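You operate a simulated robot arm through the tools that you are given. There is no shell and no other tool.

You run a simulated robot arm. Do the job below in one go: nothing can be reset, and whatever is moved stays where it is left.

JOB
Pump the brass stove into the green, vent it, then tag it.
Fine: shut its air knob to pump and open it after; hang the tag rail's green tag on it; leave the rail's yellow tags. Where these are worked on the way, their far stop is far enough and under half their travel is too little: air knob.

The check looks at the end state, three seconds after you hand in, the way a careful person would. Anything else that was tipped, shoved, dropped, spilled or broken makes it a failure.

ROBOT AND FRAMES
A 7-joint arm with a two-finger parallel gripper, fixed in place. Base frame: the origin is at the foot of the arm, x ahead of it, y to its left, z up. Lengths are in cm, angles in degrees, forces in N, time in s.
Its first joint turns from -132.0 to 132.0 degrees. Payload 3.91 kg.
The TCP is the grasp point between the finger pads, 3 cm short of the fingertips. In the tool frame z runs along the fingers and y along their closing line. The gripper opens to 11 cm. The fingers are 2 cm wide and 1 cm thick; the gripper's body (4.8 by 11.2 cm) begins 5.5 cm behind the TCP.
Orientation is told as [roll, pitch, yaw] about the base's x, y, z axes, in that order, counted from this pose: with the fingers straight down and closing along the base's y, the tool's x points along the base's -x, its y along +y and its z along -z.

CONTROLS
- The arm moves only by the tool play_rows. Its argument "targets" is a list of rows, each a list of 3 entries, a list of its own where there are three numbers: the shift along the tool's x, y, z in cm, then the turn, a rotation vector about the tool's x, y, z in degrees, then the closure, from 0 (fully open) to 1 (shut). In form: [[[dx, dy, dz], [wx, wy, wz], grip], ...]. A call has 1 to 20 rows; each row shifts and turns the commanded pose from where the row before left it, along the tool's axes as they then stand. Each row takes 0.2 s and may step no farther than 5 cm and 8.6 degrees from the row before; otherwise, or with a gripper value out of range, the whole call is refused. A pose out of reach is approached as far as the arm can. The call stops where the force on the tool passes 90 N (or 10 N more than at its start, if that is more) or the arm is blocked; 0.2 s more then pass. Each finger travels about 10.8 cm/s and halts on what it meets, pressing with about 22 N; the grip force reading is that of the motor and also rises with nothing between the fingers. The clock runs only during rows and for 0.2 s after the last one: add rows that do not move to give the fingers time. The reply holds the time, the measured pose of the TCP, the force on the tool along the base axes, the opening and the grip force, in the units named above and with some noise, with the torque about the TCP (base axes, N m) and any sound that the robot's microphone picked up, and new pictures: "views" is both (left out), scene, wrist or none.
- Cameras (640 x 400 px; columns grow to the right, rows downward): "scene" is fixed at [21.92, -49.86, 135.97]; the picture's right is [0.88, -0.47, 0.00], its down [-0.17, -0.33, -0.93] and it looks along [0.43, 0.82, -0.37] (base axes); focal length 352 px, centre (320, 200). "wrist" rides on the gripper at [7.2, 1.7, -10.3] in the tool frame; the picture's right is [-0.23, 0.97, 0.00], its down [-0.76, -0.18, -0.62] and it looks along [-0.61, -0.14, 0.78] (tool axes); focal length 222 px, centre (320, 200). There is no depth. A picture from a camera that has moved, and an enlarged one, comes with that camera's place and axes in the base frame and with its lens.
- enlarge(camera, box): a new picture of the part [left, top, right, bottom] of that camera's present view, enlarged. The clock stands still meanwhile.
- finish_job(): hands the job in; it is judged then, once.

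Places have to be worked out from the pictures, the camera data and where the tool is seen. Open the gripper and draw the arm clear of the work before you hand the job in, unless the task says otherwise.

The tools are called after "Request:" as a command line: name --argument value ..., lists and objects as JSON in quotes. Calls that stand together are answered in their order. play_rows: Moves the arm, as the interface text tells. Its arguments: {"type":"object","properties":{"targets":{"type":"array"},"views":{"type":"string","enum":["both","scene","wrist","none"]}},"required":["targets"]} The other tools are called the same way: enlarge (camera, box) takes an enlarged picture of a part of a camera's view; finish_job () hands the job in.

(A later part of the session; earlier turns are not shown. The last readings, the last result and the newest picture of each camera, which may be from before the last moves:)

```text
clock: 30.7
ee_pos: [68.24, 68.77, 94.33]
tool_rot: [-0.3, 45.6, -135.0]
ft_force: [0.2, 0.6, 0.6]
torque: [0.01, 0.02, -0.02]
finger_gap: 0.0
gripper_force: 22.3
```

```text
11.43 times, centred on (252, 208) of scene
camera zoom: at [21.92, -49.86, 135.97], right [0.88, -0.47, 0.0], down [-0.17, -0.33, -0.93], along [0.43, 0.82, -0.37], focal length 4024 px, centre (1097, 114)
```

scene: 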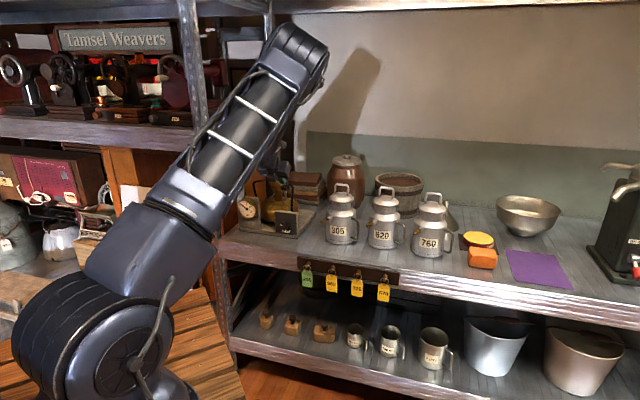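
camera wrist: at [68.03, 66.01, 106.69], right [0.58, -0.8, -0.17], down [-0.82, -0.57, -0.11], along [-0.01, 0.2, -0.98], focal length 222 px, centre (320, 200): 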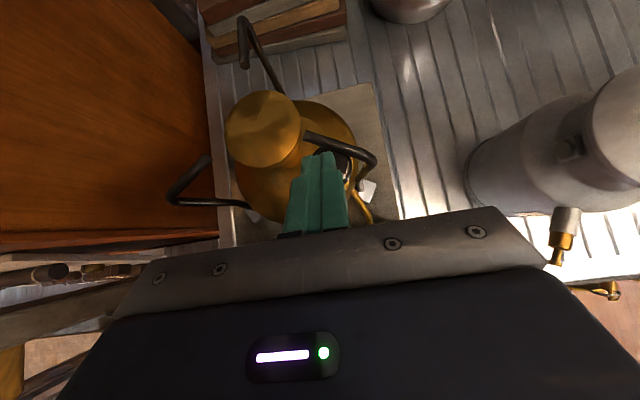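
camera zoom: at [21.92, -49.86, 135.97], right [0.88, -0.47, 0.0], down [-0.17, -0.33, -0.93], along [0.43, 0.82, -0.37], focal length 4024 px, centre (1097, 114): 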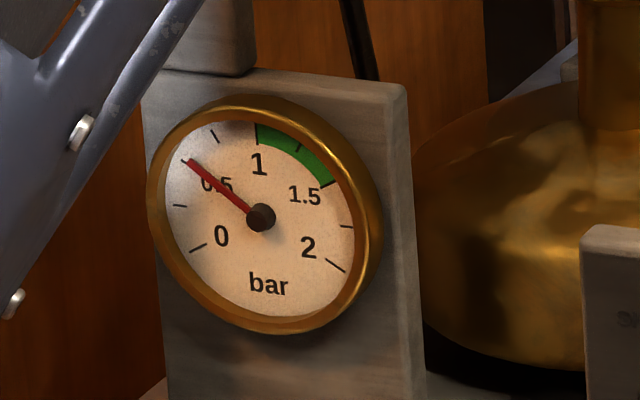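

Exactly 0.5 bar now. Two more identical strokes, then re-read.

Request:
play_rows --targets '[[[-0.785, 0, 0.77], [0, 0, 0], 1], [[-0.785, 0, 0.77], [0, 0, 0], 1], [[-0.785, 0, 0.77], [0, 0, 0], 1], [[-0.785, 0, 0.77], [0, 0, 0], 1], [[0, 0, 0], [0, 0, 0], 1], [[0.785, 0, -0.77], [0, 0, 0], 1], [[0.785, 0, -0.77], [0, 0, 0], 1], [[0.785, 0, -0.77], [0, 0, 0], 1], [[0.785, 0, -0.77], [0, 0, 0], 1], [[0, 0, 0], [0, 0, 0], 1], [[-0.785, 0, 0.77], [0, 0, 0], 1], [[-0.785, 0, 0.77], [0, 0, 0], 1], [[-0.785, 0, 0.77], [0, 0, 0], 1], [[-0.785, 0, 0.77], [0, 0, 0], 1], [[0, 0, 0], [0, 0, 0], 1], [[0.785, 0, -0.77], [0, 0, 0], 1], [[0.785, 0, -0.77], [0, 0, 0], 1], [[0.785, 0, -0.77], [0, 0, 0], 1], [[0.785, 0, -0.77], [0, 0, 0], 1], [[0, 0, 0], [0, 0, 0], 1]]'

Request:
enlarge --camera "scene" --box '[232, 190, 272, 225]'

```text
clock: 34.9
ee_pos: [68.51, 68.77, 94.23]
tool_rot: [-0.2, 45.5, -135.1]
ft_force: [0.0, -0.4, -0.2]
torque: [-0.01, 0.02, -0.02]
finger_gap: 0.01
gripper_force: 21.8
camera wrist: at [67.94, 65.86, 106.67], right [0.58, -0.8, -0.17], down [-0.82, -0.57, -0.11], along [-0.01, 0.2, -0.98], focal length 222 px, centre (320, 200)
```

scene: 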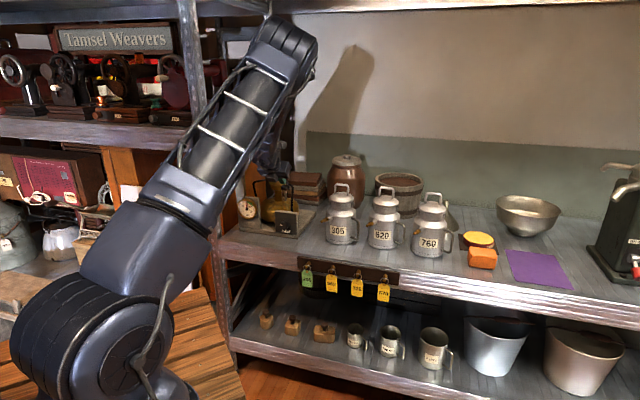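
wrist: 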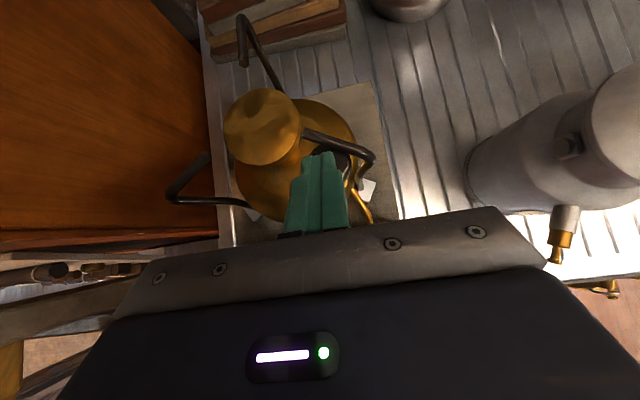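

```text
11.43 times, centred on (252, 208) of scene
camera zoom: at [21.92, -49.86, 135.97], right [0.88, -0.47, 0.0], down [-0.17, -0.33, -0.93], along [0.43, 0.82, -0.37], focal length 4024 px, centre (1097, 114)
```

zoom: 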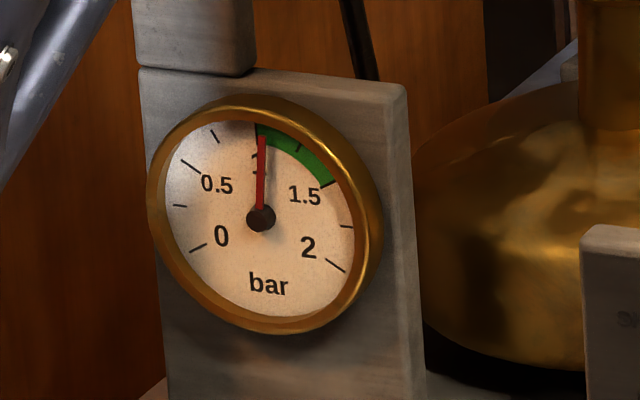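

The gauge reads just over 1.0 after four strokes; one more puts it at about 1.25, squarely in the green.

Request:
play_rows --targets '[[[-0.785, 0, 0.77], [0, 0, 0], 1], [[-0.785, 0, 0.77], [0, 0, 0], 1], [[-0.785, 0, 0.77], [0, 0, 0], 1], [[-0.785, 0, 0.77], [0, 0, 0], 1], [[0, 0, 0], [0, 0, 0], 1], [[0.785, 0, -0.77], [0, 0, 0], 1], [[0.785, 0, -0.77], [0, 0, 0], 1], [[0.785, 0, -0.77], [0, 0, 0], 1], [[0.785, 0, -0.77], [0, 0, 0], 1], [[0, 0, 0], [0, 0, 0], 1]]' --views "scene"

Request:
enlarge --camera "scene" --box '[232, 190, 272, 225]'

```text
clock: 37.1
ee_pos: [68.32, 68.78, 94.31]
tool_rot: [-0.3, 45.7, -135.1]
ft_force: [1.2, 0.7, -0.7]
torque: [-0.03, 0.02, -0.03]
finger_gap: 0.01
gripper_force: 22.2
```

scene: 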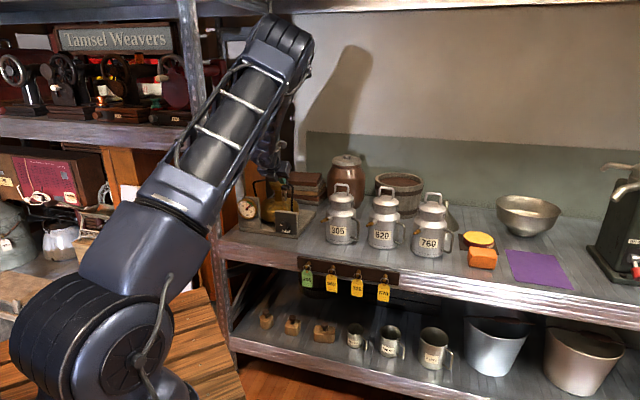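

```text
11.43 times, centred on (252, 208) of scene
camera zoom: at [21.92, -49.86, 135.97], right [0.88, -0.47, 0.0], down [-0.17, -0.33, -0.93], along [0.43, 0.82, -0.37], focal length 4024 px, centre (1097, 114)
```

zoom: 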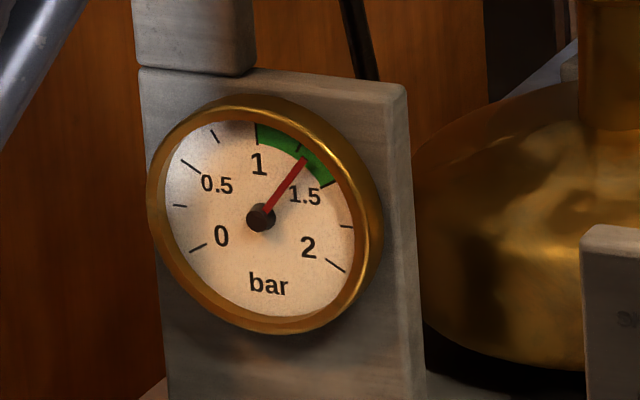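

1.3 bar, well in the green. Now I'll rise, back out in front of the panel, pitch to horizontal and descend toward the air knob to vent.

Request:
play_rows --targets '[[[1.97, 0, -1.92], [0, 0, 0], 1], [[1.97, 0, -1.92], [0, 0, 0], 1], [[-3.14, 0.85, -3.22], [0, 0, 0], 1], [[-3.14, 0.85, -3.22], [0, 0, 0], 1], [[-3.14, 0.85, -3.22], [0, 0, 0], 1], [[-3.14, 0.85, -3.22], [0, 0, 0], 1], [[0, 0, 0], [0, 7.38, 0], 0.7], [[0, 0, 0], [0, 7.38, 0], 0.45], [[0, 0, 0], [0, 7.38, 0], 0.45], [[0, 0, 0], [0, 7.38, 0], 0.45], [[0, 0, 0], [0, 7.38, 0], 0.45], [[0, 0, 0], [0, 7.4, 0], 0.45], [[-3.7, 0, 0], [0, 0, 0], 0.45], [[-3.7, 0, 0], [0, 0, 0], 0.45], [[-3.7, 0, 0], [0, 0, 0], 0.45], [[-3.7, 0, 0], [0, 0, 0], 0.45], [[0, 0, 0], [0, 0, 0], 0.45]]'

Request:
enlarge --camera "wrist" --box '[240, 120, 440, 260]'

Request:
enlarge --camera "wrist" --box '[120, 80, 280, 240]'

```text
clock: 40.7
ee_pos: [57.94, 53.51, 85.11]
tool_rot: [-61.4, 89.8, 163.7]
ft_force: [-0.7, -0.4, -0.5]
torque: [-0.02, 0.01, 0.02]
finger_gap: 6.06
gripper_force: 0.0
camera wrist: at [51.89, 44.94, 92.33], right [0.69, -0.69, -0.23], down [-0.57, -0.31, -0.76], along [0.45, 0.65, -0.61], focal length 222 px, centre (320, 200)
```

scene: 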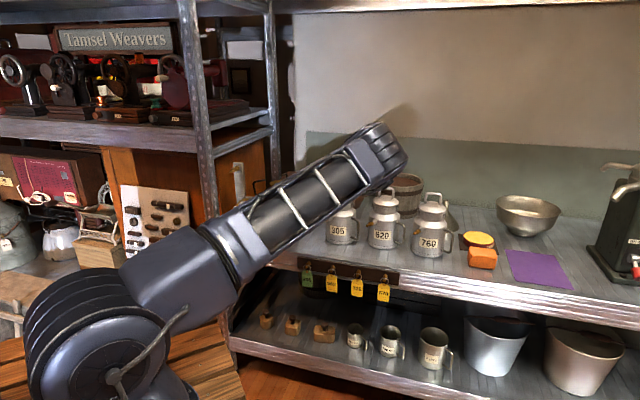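
wrist: 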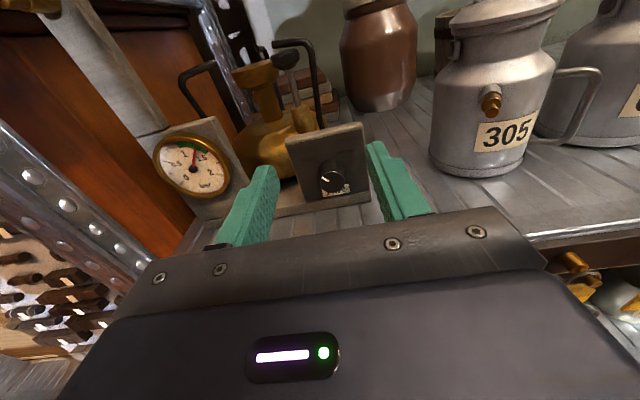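

```text
2.86 times, centred on (340, 190) of wrist
camera zoom: at [51.89, 44.94, 92.33], right [0.69, -0.69, -0.23], down [-0.57, -0.31, -0.76], along [0.45, 0.65, -0.61], focal length 635 px, centre (263, 229)
```

zoom: 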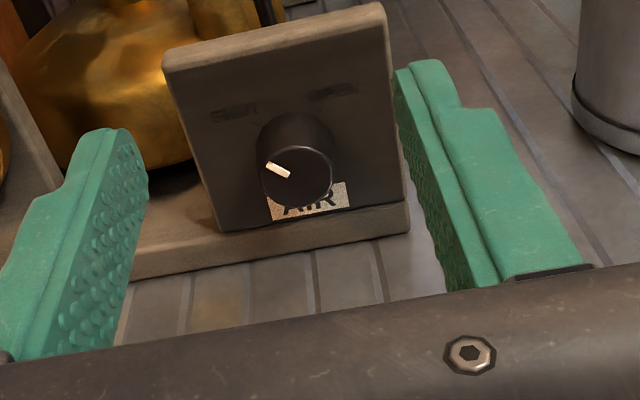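

```text
2.50 times, centred on (200, 160) of wrist
camera zoom: at [51.89, 44.94, 92.33], right [0.69, -0.69, -0.23], down [-0.57, -0.31, -0.76], along [0.45, 0.65, -0.61], focal length 555 px, centre (620, 300)
```

zoom: 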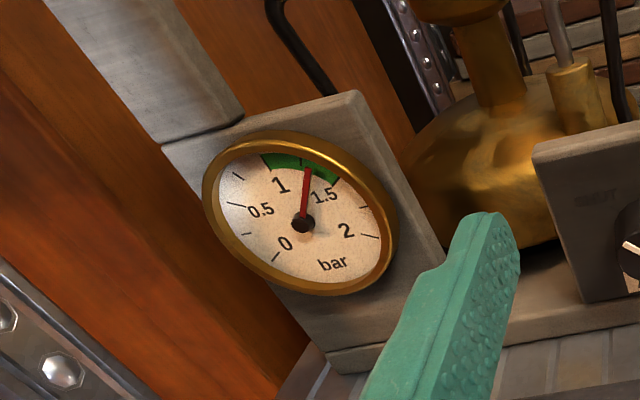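

Pressure is holding near 1.27 bar. I'll pre-roll 25° counterclockwise, straddle the knob, grip and turn 50° clockwise.

Request:
play_rows --targets '[[[-3.5, -0.08, 0], [0, 0, 0], 0.45], [[-3.5, -0.08, 0], [0, 0, 0], 0.45], [[0, 0, 0], [0, 0, -8.33], 0.45], [[0, 0, 0], [0, 0, -8.33], 0.45], [[0, 0, 0], [0, 0, -8.34], 0.45], [[0, 0, 2.6], [0, 0, 0], 0.45], [[0, 0, 2.6], [0, 0, 0], 0.45], [[0, 0, 2.6], [0, 0, 0], 0.45], [[0, 0, 1.2], [0, 0, 0], 0.45], [[0, 0, 0], [0, 0, 0], 0.8], [[0, 0, 0], [0, 0, 0], 1], [[0, 0, 0], [0, 0, 0], 1], [[0, 0, 0], [0, 0, 8.33], 1], [[0, 0, 0], [0, 0, 8.33], 1], [[0, 0, 0], [0, 0, 8.33], 1], [[0, 0, 0], [0, 0, 8.33], 1], [[0, 0, 0], [0, 0, 8.33], 1], [[0, 0, 0], [0, 0, 8.35], 1], [[0, 0, 0], [0, 0, 0], 1]]'

Request:
enlarge --camera "wrist" --box '[240, 100, 440, 240]'

```text
clock: 44.7
ee_pos: [64.22, 60.07, 77.96]
tool_rot: [-89.8, 64.7, 135.2]
ft_force: [18.1, 4.1, 14.0]
torque: [0.29, -0.26, -0.21]
finger_gap: 3.05
gripper_force: 44.0
camera wrist: at [60.16, 49.51, 83.93], right [0.55, -0.55, -0.62], down [-0.78, -0.1, -0.61], along [0.28, 0.83, -0.49], focal length 222 px, centre (320, 200)
```

scene: 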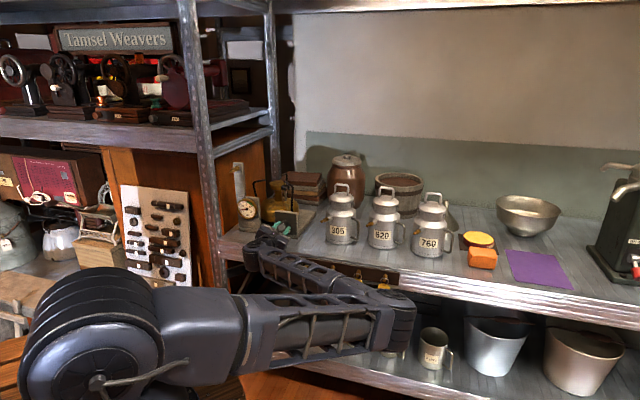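
wrist: 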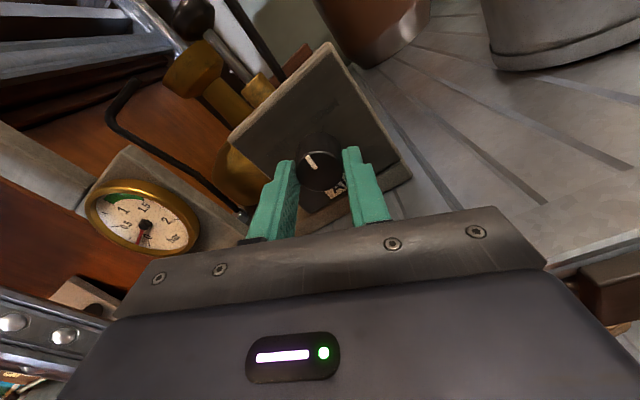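

```text
2.86 times, centred on (340, 170) of wrist
camera zoom: at [60.16, 49.51, 83.93], right [0.55, -0.55, -0.62], down [-0.78, -0.1, -0.61], along [0.28, 0.83, -0.49], focal length 635 px, centre (263, 286)
```

zoom: 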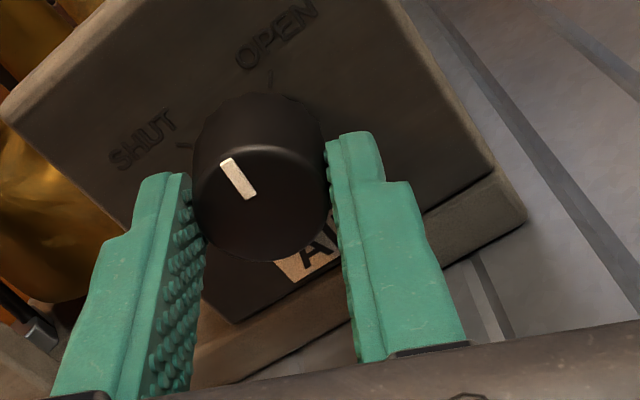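

The knob is past halfway and the pressure has already dropped to zero; I'll ratchet once more to take it to the OPEN stop.

Request:
play_rows --targets '[[[0, 0, 0], [0, 0, 0], 0.5], [[0, 0, 0], [0, 0, 0], 0.5], [[0, 0, 0], [0, 0, -8.33], 0.5], [[0, 0, 0], [0, 0, -8.33], 0.5], [[0, 0, 0], [0, 0, -8.33], 0.5], [[0, 0, 0], [0, 0, -8.33], 0.5], [[0, 0, 0], [0, 0, -8.33], 0.5], [[0, 0, 0], [0, 0, -8.35], 0.5], [[0, 0, 0], [0, 0, 0], 1], [[0, 0, 0], [0, 0, 0], 1], [[0, 0, 0], [0, 0, 0], 1], [[0, 0, 0], [0, 0, 8.33], 1], [[0, 0, 0], [0, 0, 8.33], 1], [[0, 0, 0], [0, 0, 8.33], 1], [[0, 0, 0], [0, 0, 8.33], 1], [[0, 0, 0], [0, 0, 8.33], 1], [[0, 0, 0], [0, 0, 1.5], 1], [[0, 0, 0], [0, 0, 0], 1]]'

Request:
enlarge --camera "wrist" --box '[240, 100, 440, 240]'

```text
clock: 48.5
ee_pos: [64.19, 60.17, 78.05]
tool_rot: [-89.4, 71.6, 135.6]
ft_force: [13.5, -4.7, 5.6]
torque: [-0.21, -0.45, -0.39]
finger_gap: 3.08
gripper_force: 45.4
camera wrist: at [59.66, 50.06, 84.38], right [0.6, -0.6, -0.52], down [-0.73, -0.15, -0.66], along [0.32, 0.78, -0.53], focal length 222 px, centre (320, 200)
```

scene: 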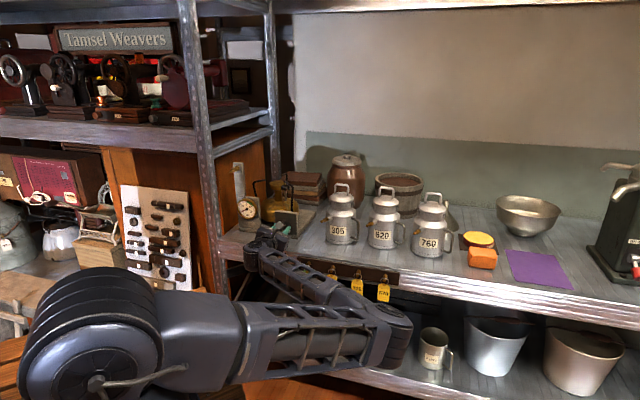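
wrist: 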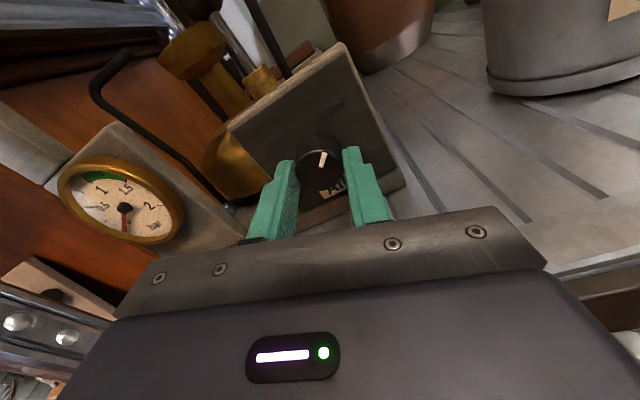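

```text
2.86 times, centred on (340, 170) of wrist
camera zoom: at [59.66, 50.06, 84.38], right [0.6, -0.6, -0.52], down [-0.73, -0.15, -0.66], along [0.32, 0.78, -0.53], focal length 635 px, centre (263, 286)
```

zoom: 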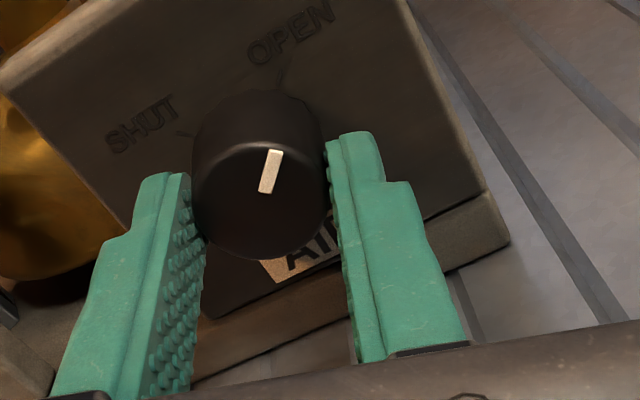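

The pointer is back on the OPEN tick at its stop and the gauge reads 0. I'll release, back away, level the roll and move across to view the green tag.

Request:
play_rows --targets '[[[0, 0, 0], [0, 0, 0], 0.5], [[0, 0, 0], [0, 0, 0], 0.5], [[0, 0, -4.5], [0, 0, 0], 0.5], [[0, 0, -4.5], [0, 0, 0], 0.5], [[0, 0, 0], [0, 0, -6.1], 0.5], [[0, 0, 0], [0, 0, -6.1], 0.5], [[0, 0, 0], [0, 0, -6.1], 0.5], [[0, 0, -4.5], [0, 0, 0], 0.5], [[0, 3.7, 0], [0, 0, 0], 0.5], [[0, 3.7, 0], [0, 0, 0], 0.5], [[0, 3.7, 0], [0, 0, 0], 0.5], [[-3, 0, 0], [0, 0, 0], 0.5], [[-3, 0, 0], [0, 0, 0], 0.5], [[0, 0, 0], [0, 0, 0], 0.5]]'

Request:
enlarge --camera "wrist" --box '[220, 110, 440, 264]'

Request:
enlarge --camera "scene" --box '[230, 180, 330, 250]'

```text
clock: 51.5
ee_pos: [62.49, 42.75, 71.95]
tool_rot: [-25.0, 89.9, -159.9]
ft_force: [-0.3, 0.6, 0.1]
torque: [0.0, 0.02, -0.08]
finger_gap: 5.5
gripper_force: 0.0
camera wrist: at [56.39, 34.14, 79.29], right [0.69, -0.69, -0.23], down [-0.57, -0.32, -0.76], along [0.45, 0.65, -0.61], focal length 222 px, centre (320, 200)
```

scene: 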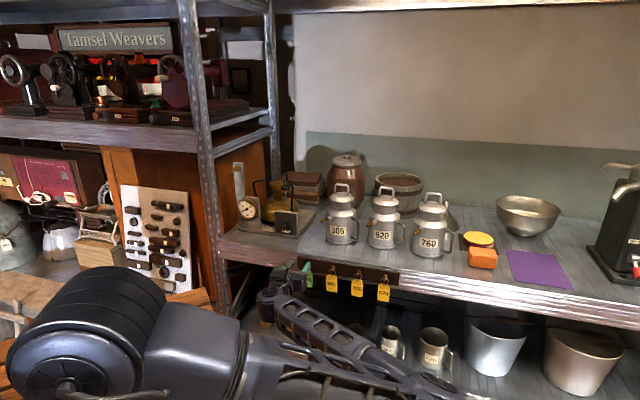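
wrist: 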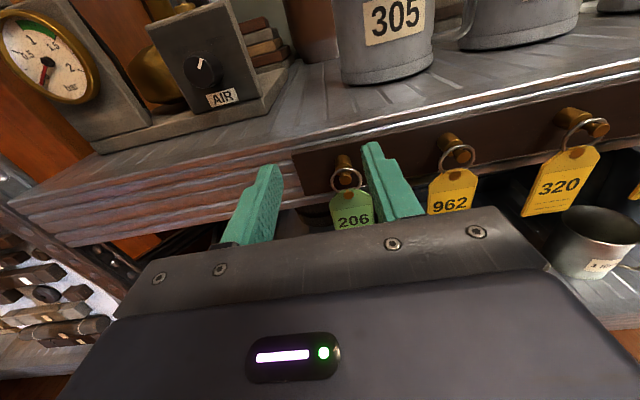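

```text
2.60 times, centred on (330, 187) of wrist
camera zoom: at [56.39, 34.14, 79.29], right [0.69, -0.69, -0.23], down [-0.57, -0.32, -0.76], along [0.45, 0.65, -0.61], focal length 577 px, centre (294, 234)
```

zoom: 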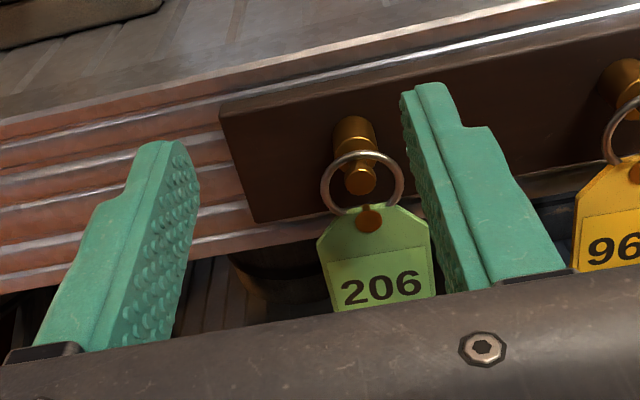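

```text
5.71 times, centred on (280, 215) of scene
camera zoom: at [21.92, -49.86, 135.97], right [0.88, -0.47, 0.0], down [-0.17, -0.33, -0.93], along [0.43, 0.82, -0.37], focal length 2012 px, centre (549, 114)
```

zoom: 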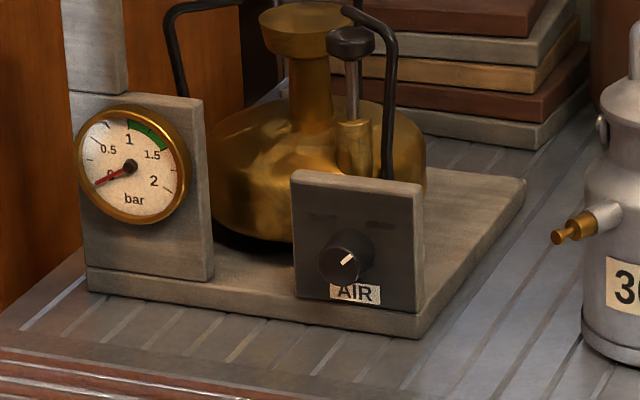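

The stove now reads 0 bar with the knob open. The green tag hangs at u≈15.5, v≈81, its plate spanning z≈59–66 and about 3.8 cm wide; I'll lower to z≈63, centre on it and look again before advancing.

Request:
play_rows --targets '[[[-4.5, 0.75, 0], [0, 0, 0], 0.45], [[-4.4, 0.75, 0], [0, 0, 0], 0.45], [[0, 0, 0], [0, 0, 0], 0.45]]'

Request:
enlarge --camera "wrist" --box '[220, 80, 440, 234]'

Request:
enlarge --camera "scene" --box '[260, 240, 360, 310]'

```text
clock: 52.3
ee_pos: [63.39, 41.58, 63.13]
tool_rot: [-23.4, 89.9, -158.4]
ft_force: [-0.6, -0.3, 1.2]
torque: [0.02, -0.01, 0.0]
finger_gap: 6.03
gripper_force: 0.1
camera wrist: at [57.36, 33.09, 70.39], right [0.69, -0.69, -0.23], down [-0.57, -0.32, -0.76], along [0.45, 0.65, -0.61], focal length 222 px, centre (320, 200)
```

scene: 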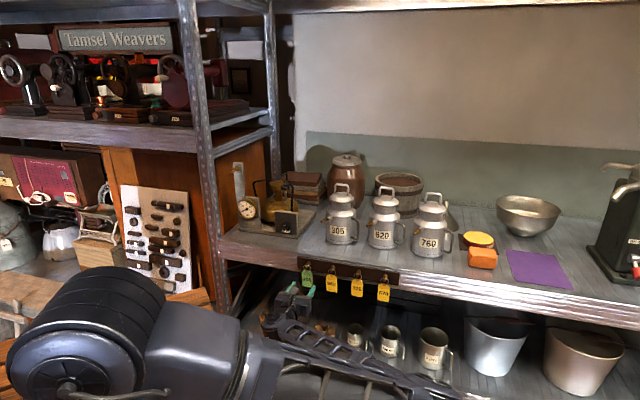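
wrist: 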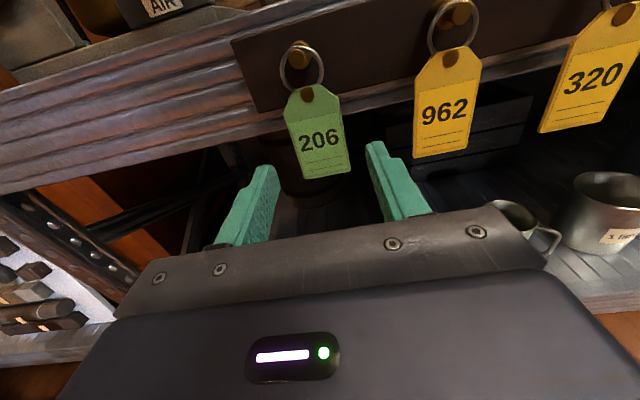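

```text
2.60 times, centred on (330, 157) of wrist
camera zoom: at [57.36, 33.09, 70.39], right [0.69, -0.69, -0.23], down [-0.57, -0.32, -0.76], along [0.45, 0.65, -0.61], focal length 577 px, centre (294, 312)
```

zoom: 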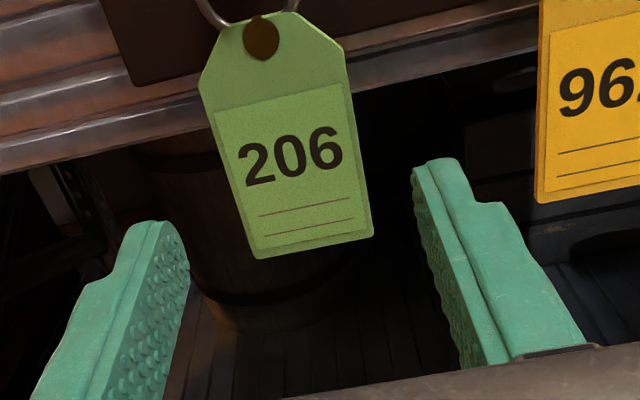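

```text
5.71 times, centred on (310, 275) of scene
camera zoom: at [21.92, -49.86, 135.97], right [0.88, -0.47, 0.0], down [-0.17, -0.33, -0.93], along [0.43, 0.82, -0.37], focal length 2012 px, centre (377, -229)
```

zoom: 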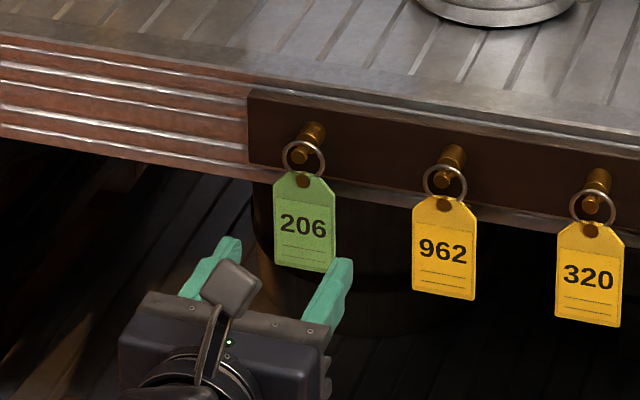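

Two wrist views place the plate centre at u≈15.55, v≈80.1, z≈63.5. I'll nudge right 0.12, advance 4.1 cm so the tips pass just behind the plate, and close on its edges.

Request:
play_rows --targets '[[[0.2, 0.12, 2.05], [0, 0, 0], 0.45], [[0, 0, 2.05], [0, 0, 0], 0.45], [[0, 0, 0], [0, 0, 0], 0.45], [[0, 0, 0], [0, 0, 0], 0.6], [[0, 0, 0], [0, 0, 0], 1], [[0, 0, 0], [0, 0, 0], 1], [[0, 0, 0], [0, 0, 0], 1]]'

Request:
enlarge --camera "wrist" --box '[220, 80, 440, 234]'

Request:
enlarge --camera "scene" --box '[260, 240, 360, 310]'

```text
clock: 53.9
ee_pos: [66.41, 44.56, 63.29]
tool_rot: [-22.6, 89.9, -157.5]
ft_force: [0.7, 0.2, -0.1]
torque: [-0.02, 0.01, -0.01]
finger_gap: 3.83
gripper_force: 21.7
camera wrist: at [60.37, 35.94, 70.61], right [0.69, -0.69, -0.23], down [-0.57, -0.32, -0.76], along [0.45, 0.65, -0.61], focal length 222 px, centre (320, 200)
```

scene: 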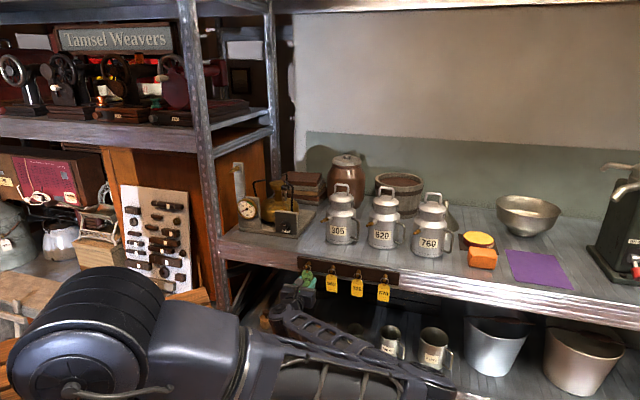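
wrist: 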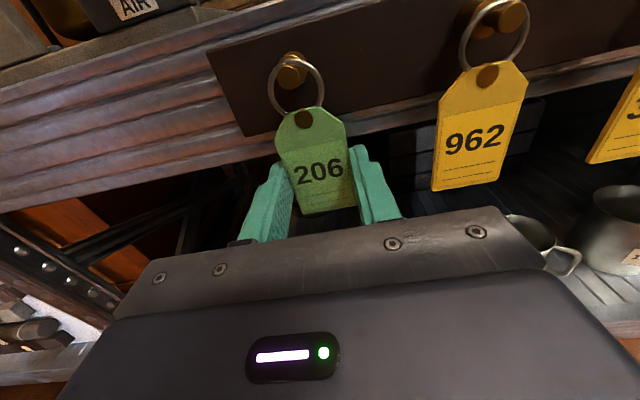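

```text
2.60 times, centred on (330, 157) of wrist
camera zoom: at [60.37, 35.94, 70.61], right [0.69, -0.69, -0.23], down [-0.57, -0.32, -0.76], along [0.45, 0.65, -0.61], focal length 577 px, centre (294, 312)
```

zoom: 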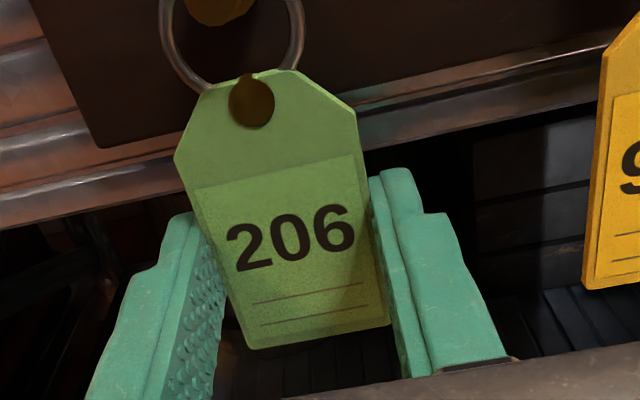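

```text
5.71 times, centred on (310, 275) of scene
camera zoom: at [21.92, -49.86, 135.97], right [0.88, -0.47, 0.0], down [-0.17, -0.33, -0.93], along [0.43, 0.82, -0.37], focal length 2012 px, centre (377, -229)
```

zoom: 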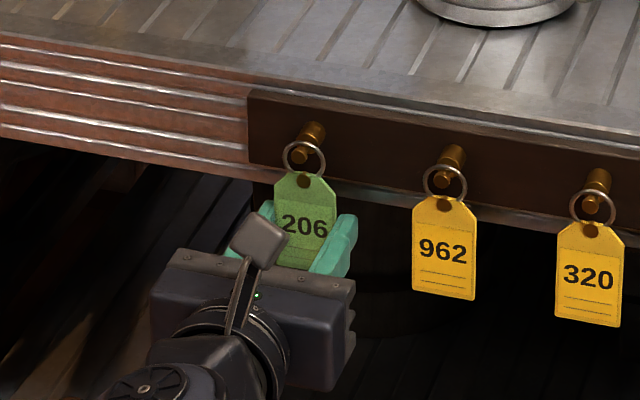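

The tag is gripped (gap 3.83). The ring centre is about 5.2 cm above the TCP; I'll lift 0.55 cm to free the ring from the neck and ease it straight out.

Request:
play_rows --targets '[[[0.3, 0, 0], [0, 0, 0], 1], [[0.25, 0, 0], [0, 0, 0], 1], [[0, 0, 0], [0, 0, 0], 1]]' --views "wrist"

Request:
enlarge --camera "wrist" --box '[230, 30, 370, 130]'

Request:
enlarge --camera "scene" --box '[290, 250, 330, 285]'

```text
clock: 54.7
ee_pos: [66.52, 44.47, 63.82]
tool_rot: [-27.0, 89.9, -161.7]
ft_force: [0.1, 0.1, -0.7]
torque: [0.01, 0.01, 0.01]
finger_gap: 3.84
gripper_force: 21.8
camera wrist: at [60.41, 35.96, 71.18], right [0.69, -0.69, -0.23], down [-0.57, -0.32, -0.76], along [0.45, 0.65, -0.61], focal length 222 px, centre (320, 200)
```

wrist: 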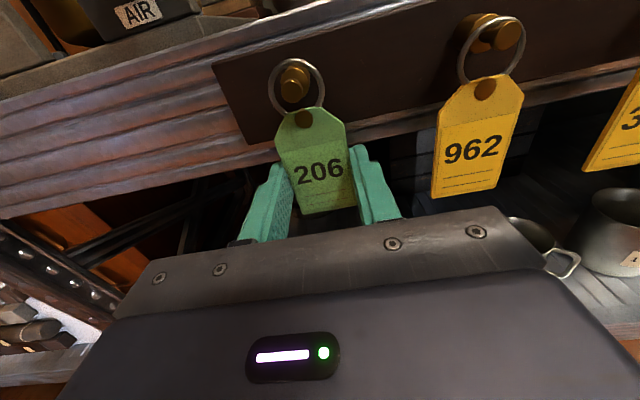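

```text
4.00 times, centred on (300, 80) of wrist
camera zoom: at [60.41, 35.96, 71.18], right [0.69, -0.69, -0.23], down [-0.57, -0.32, -0.76], along [0.45, 0.65, -0.61], focal length 888 px, centre (400, 680)
```

zoom: 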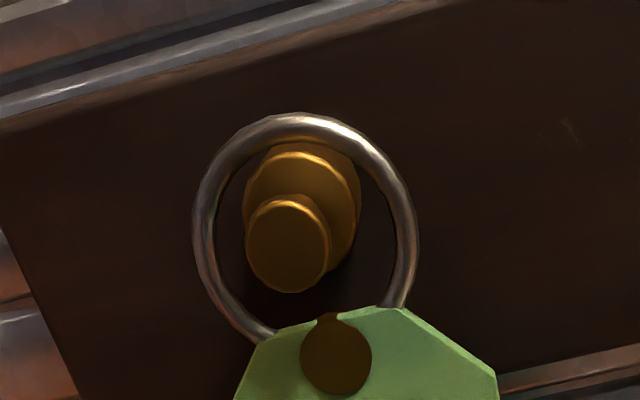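

```text
11.43 times, centred on (310, 268) of scene
camera zoom: at [21.92, -49.86, 135.97], right [0.88, -0.47, 0.0], down [-0.17, -0.33, -0.93], along [0.43, 0.82, -0.37], focal length 4024 px, centre (434, -571)
```

zoom: 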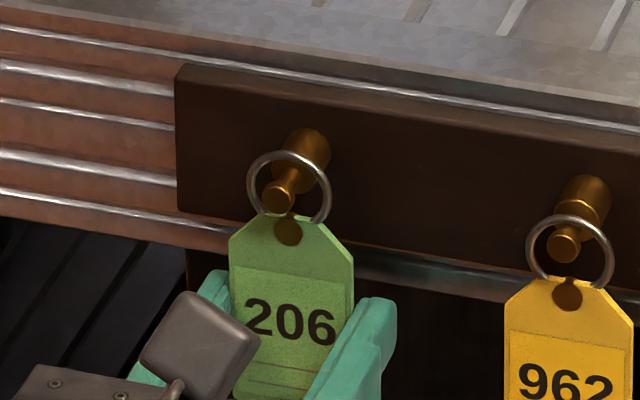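

The ring is centred around the peg head with no force, so I'll pull straight back off the peg.

Request:
play_rows --targets '[[[0.05, 0, -0.6], [0, 0, 0], 1], [[0, 0, -0.6], [0, 0, 0], 1], [[0, 0, -0.7], [0, 0, 0], 1], [[0, 0, -0.8], [0, 0, 0], 1], [[0, 0, -1.5], [0, 0, 0], 1], [[0, 0, -1.5], [0, 0, 0], 1], [[0, 0, 0], [0, 0, 0], 1]]'

Request:
enlarge --camera "wrist" --box '[230, 30, 390, 230]'

Request:
enlarge --camera "scene" --box '[260, 240, 360, 310]'

```text
clock: 56.3
ee_pos: [62.52, 40.43, 63.79]
tool_rot: [-15.5, 89.9, -150.4]
ft_force: [-0.8, 0.0, -1.1]
torque: [0.01, -0.01, 0.0]
finger_gap: 3.84
gripper_force: 21.7
camera wrist: at [56.41, 31.89, 71.21], right [0.69, -0.69, -0.23], down [-0.57, -0.32, -0.76], along [0.45, 0.65, -0.61], focal length 222 px, centre (320, 200)
```

scene: 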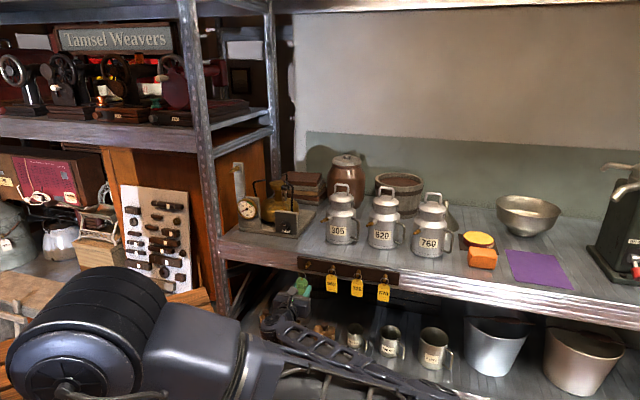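
wrist: 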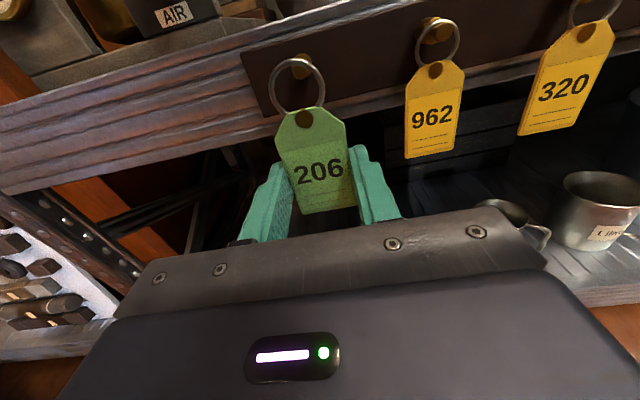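

```text
2.00 times, centred on (310, 130) of wrist
camera zoom: at [56.41, 31.89, 71.21], right [0.69, -0.69, -0.23], down [-0.57, -0.32, -0.76], along [0.45, 0.65, -0.61], focal length 444 px, centre (340, 340)
```

zoom: 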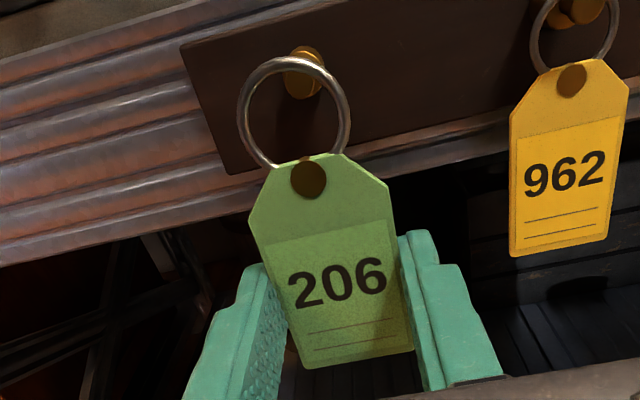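

```text
5.71 times, centred on (310, 275) of scene
camera zoom: at [21.92, -49.86, 135.97], right [0.88, -0.47, 0.0], down [-0.17, -0.33, -0.93], along [0.43, 0.82, -0.37], focal length 2012 px, centre (377, -229)
```

zoom: 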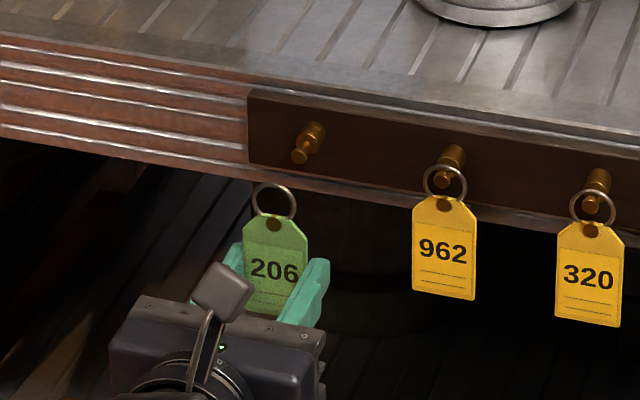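

The green tag is free and firmly held. I'll raise it to peg height (TCP z≈93) in front of the shelf, keeping the tool level.

Request:
play_rows --targets '[[[4.5, 0, 0.3], [0, 0, 0], 1], [[4.8, 0, 0.3], [0, 0, 0], 1], [[4.8, 0, 0.3], [0, 0, 0], 1], [[4.8, 0, 0.3], [0, 0, 0], 1], [[4.8, 0, 0.3], [0, 0, 0], 1], [[4.8, 0, 0.3], [0, 0, 0], 1], [[0, 0, 0], [0, 0, 0], 1]]'

```text
clock: 57.9
ee_pos: [63.81, 41.64, 92.49]
tool_rot: [-23.6, 89.8, -158.4]
ft_force: [0.0, -0.1, -1.3]
torque: [-0.03, -0.03, 0.02]
finger_gap: 3.86
gripper_force: 22.0
camera wrist: at [57.7, 33.1, 99.68], right [0.69, -0.69, -0.23], down [-0.57, -0.32, -0.76], along [0.45, 0.65, -0.61], focal length 222 px, centre (320, 200)
```

scene: 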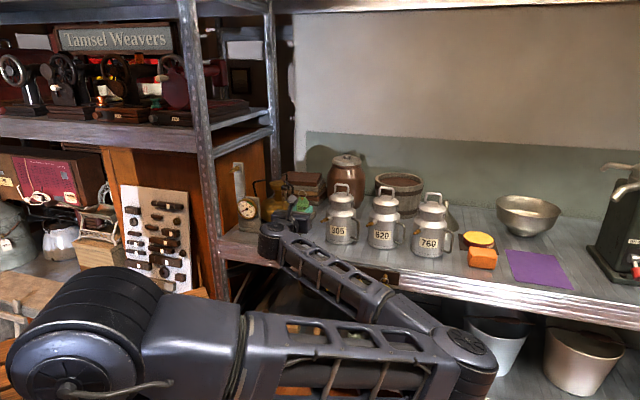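
wrist: 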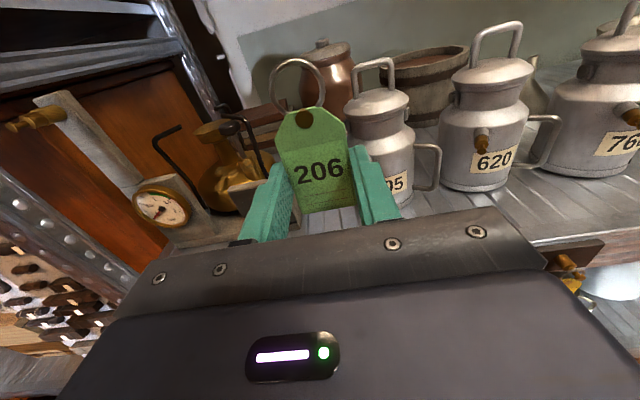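

All clear. I'll now carry the tag left along the front of the shelf to u≈-15.5, in front of the stove's peg.

Request:
play_rows --targets '[[[0, -4.4, 0], [0, 0, 0], 1], [[0, -4.4, 0], [0, 0, 0], 1], [[0, -4.4, 0], [0, 0, 0], 1], [[0, -4.4, 0], [0, 0, 0], 1], [[0, -4.4, 0], [0, 0, 0], 1], [[0, -4.4, 0], [0, 0, 0], 1], [[0, -4.4, 0], [0, 0, 0], 1], [[0, 0, 0], [0, 0, 0], 1]]'

Request:
enlarge --camera "wrist" --box '[200, 0, 400, 180]'

Request:
enlarge --camera "scene" --box '[200, 130, 320, 250]'

```text
clock: 59.7
ee_pos: [42.13, 63.52, 92.51]
tool_rot: [-29.2, 89.8, -164.2]
ft_force: [-0.1, -0.4, -0.8]
torque: [0.0, 0.01, 0.04]
finger_gap: 3.81
gripper_force: 22.3
camera wrist: at [35.96, 55.03, 99.85], right [0.69, -0.69, -0.23], down [-0.57, -0.32, -0.76], along [0.45, 0.65, -0.61], focal length 222 px, centre (320, 200)
```

scene: 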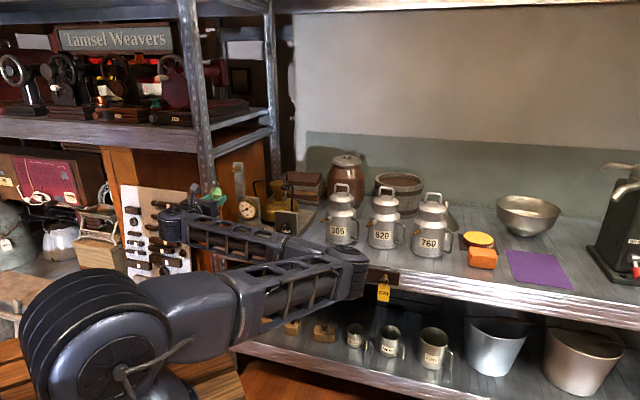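
wrist: 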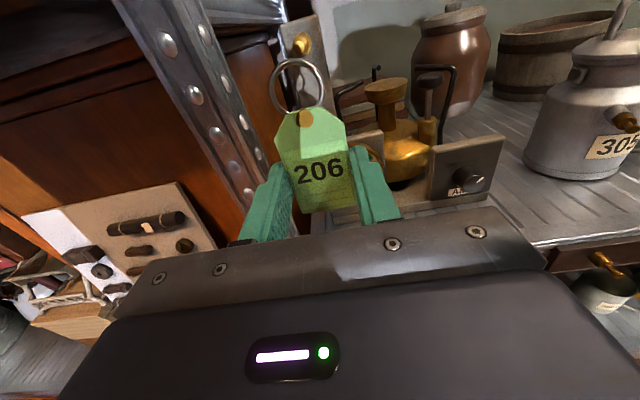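

```text
2.22 times, centred on (300, 90) of wrist
camera zoom: at [35.96, 55.03, 99.85], right [0.69, -0.69, -0.23], down [-0.57, -0.32, -0.76], along [0.45, 0.65, -0.61], focal length 494 px, centre (364, 444)
```

zoom: 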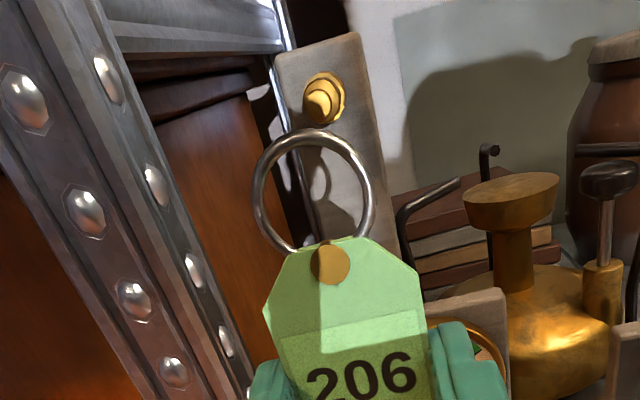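

```text
3.33 times, centred on (260, 190) of scene
camera zoom: at [21.92, -49.86, 135.97], right [0.88, -0.47, 0.0], down [-0.17, -0.33, -0.93], along [0.43, 0.82, -0.37], focal length 1174 px, centre (520, 233)
```

zoom: 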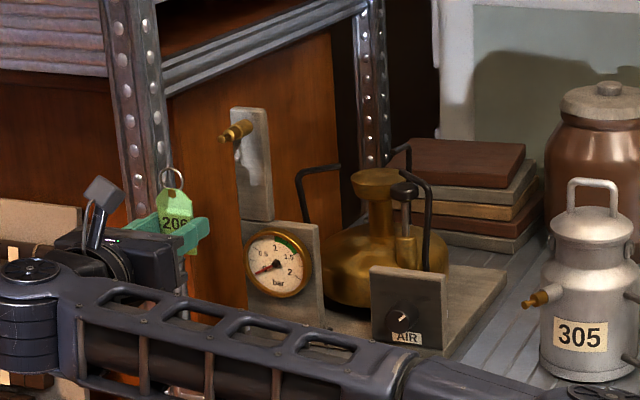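

The peg tip shows at about u=-15.3, v=87.5, z=98.6, and the ring sits 1.6 cm ahead of and 5.2 cm above the TCP. I'll raise 0.9, yaw 8° left to keep the gripper body away from the post, and approach to just short of the peg tip.

Request:
play_rows --targets '[[[0.9, 0, 0], [0, 0, 0], 1], [[0, 0, 0], [8, 0, 0], 1], [[0, 0.45, 3.2], [0, 0, 0], 1], [[0, 0.45, 3.2], [0, 0, 0], 1], [[0, 0.42, 3.0], [0, 0, 0], 1], [[0, 0, 0], [0, 0, 0], 1]]'

Request:
enlarge --camera "wrist" --box '[230, 30, 370, 130]'

Request:
enlarge --camera "scene" --box '[215, 150, 275, 210]'

```text
clock: 61.1
ee_pos: [48.77, 70.23, 93.33]
tool_rot: [-31.5, 89.9, -158.5]
ft_force: [0.0, 0.5, 0.4]
torque: [-0.02, -0.01, 0.01]
finger_gap: 3.82
gripper_force: 21.8
camera wrist: at [43.91, 60.89, 100.7], right [0.78, -0.59, -0.23], down [-0.52, -0.39, -0.76], along [0.36, 0.71, -0.61], focal length 222 px, centre (320, 200)
```

scene: 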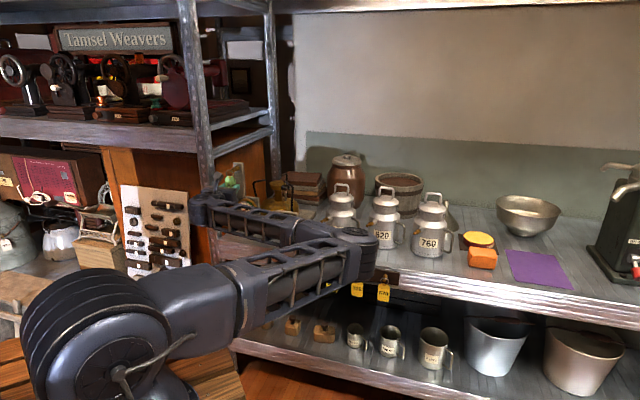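
wrist: 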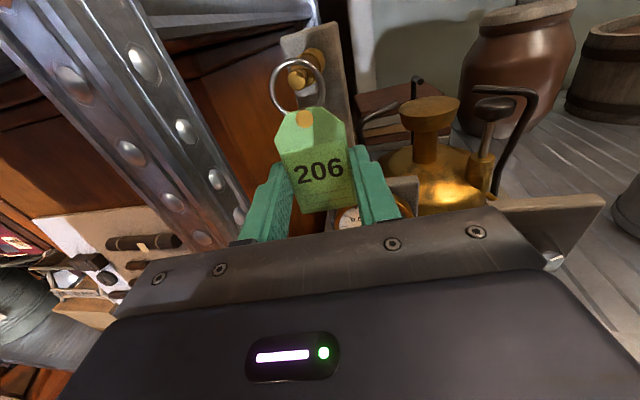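

```text
4.00 times, centred on (300, 80) of wrist
camera zoom: at [43.91, 60.89, 100.7], right [0.78, -0.59, -0.23], down [-0.52, -0.39, -0.76], along [0.36, 0.71, -0.61], focal length 888 px, centre (400, 680)
```

zoom: 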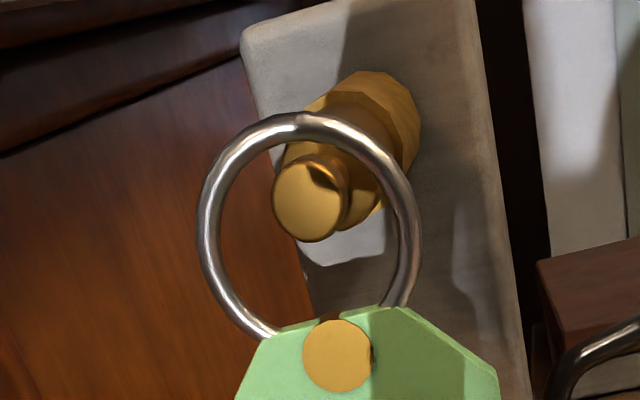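

```text
6.67 times, centred on (245, 180) of scene
camera zoom: at [21.92, -49.86, 135.97], right [0.88, -0.47, 0.0], down [-0.17, -0.33, -0.93], along [0.43, 0.82, -0.37], focal length 2348 px, centre (820, 333)
```

zoom: 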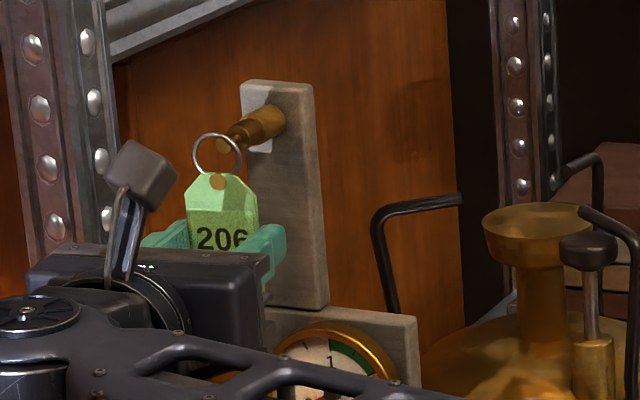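

The ring is concentric with the peg head within about 0.2 cm and its plane is about 1.1 cm short of the tip. I'll shift 0.2 left and advance 2.1 cm slowly to thread it over the head.

Request:
play_rows --targets '[[[0.05, -0.2, 0], [0, 0, 0], 1], [[0, 0.08, 0.54], [0, 0, 0], 1], [[0, 0.08, 0.54], [0, 0, 0], 1], [[0, 0.08, 0.54], [0, 0, 0], 1], [[0, 0.07, 0.5], [0, 0, 0], 1], [[0, 0, 0], [0, 0, 0], 1]]'

Request:
enlarge --camera "wrist" --box '[230, 30, 370, 130]'

Request:
enlarge --camera "scene" --box '[225, 150, 265, 190]'

```text
clock: 62.5
ee_pos: [50.13, 71.86, 93.32]
tool_rot: [-32.7, 89.8, -159.7]
ft_force: [0.4, 0.0, -0.2]
torque: [0.03, 0.01, -0.06]
finger_gap: 3.83
gripper_force: 22.6
camera wrist: at [45.27, 62.54, 100.69], right [0.78, -0.59, -0.23], down [-0.52, -0.39, -0.76], along [0.36, 0.71, -0.61], focal length 222 px, centre (320, 200)
```

scene: 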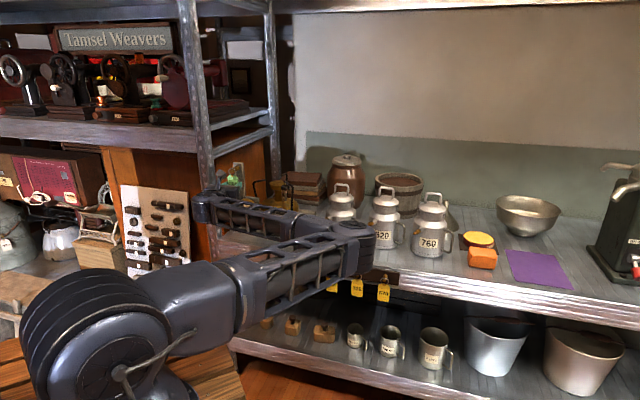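
wrist: 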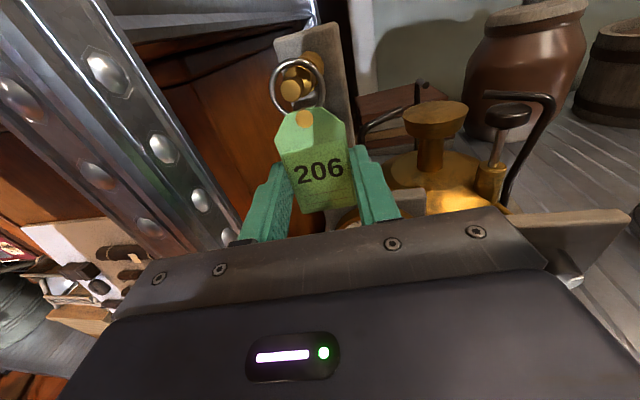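

```text
4.00 times, centred on (300, 80) of wrist
camera zoom: at [45.27, 62.54, 100.69], right [0.78, -0.59, -0.23], down [-0.52, -0.39, -0.76], along [0.36, 0.71, -0.61], focal length 888 px, centre (400, 680)
```

zoom: 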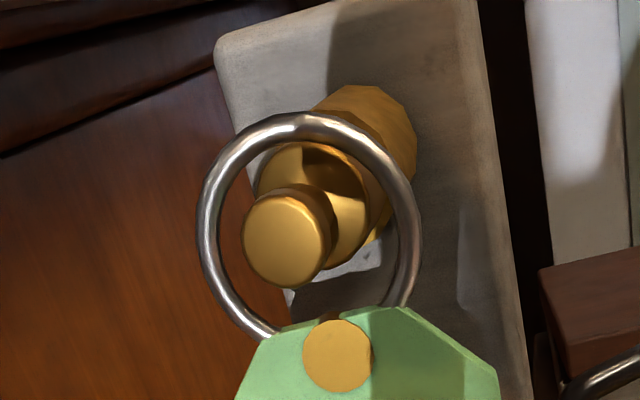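

```text
10.00 times, centred on (245, 170) of scene
camera zoom: at [21.92, -49.86, 135.97], right [0.88, -0.47, 0.0], down [-0.17, -0.33, -0.93], along [0.43, 0.82, -0.37], focal length 3521 px, centre (1070, 500)
```

zoom: 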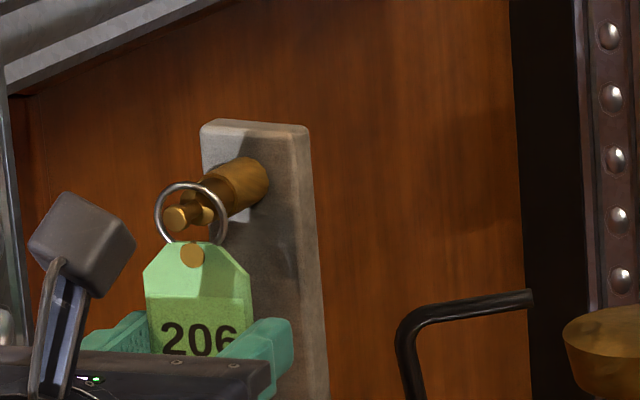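

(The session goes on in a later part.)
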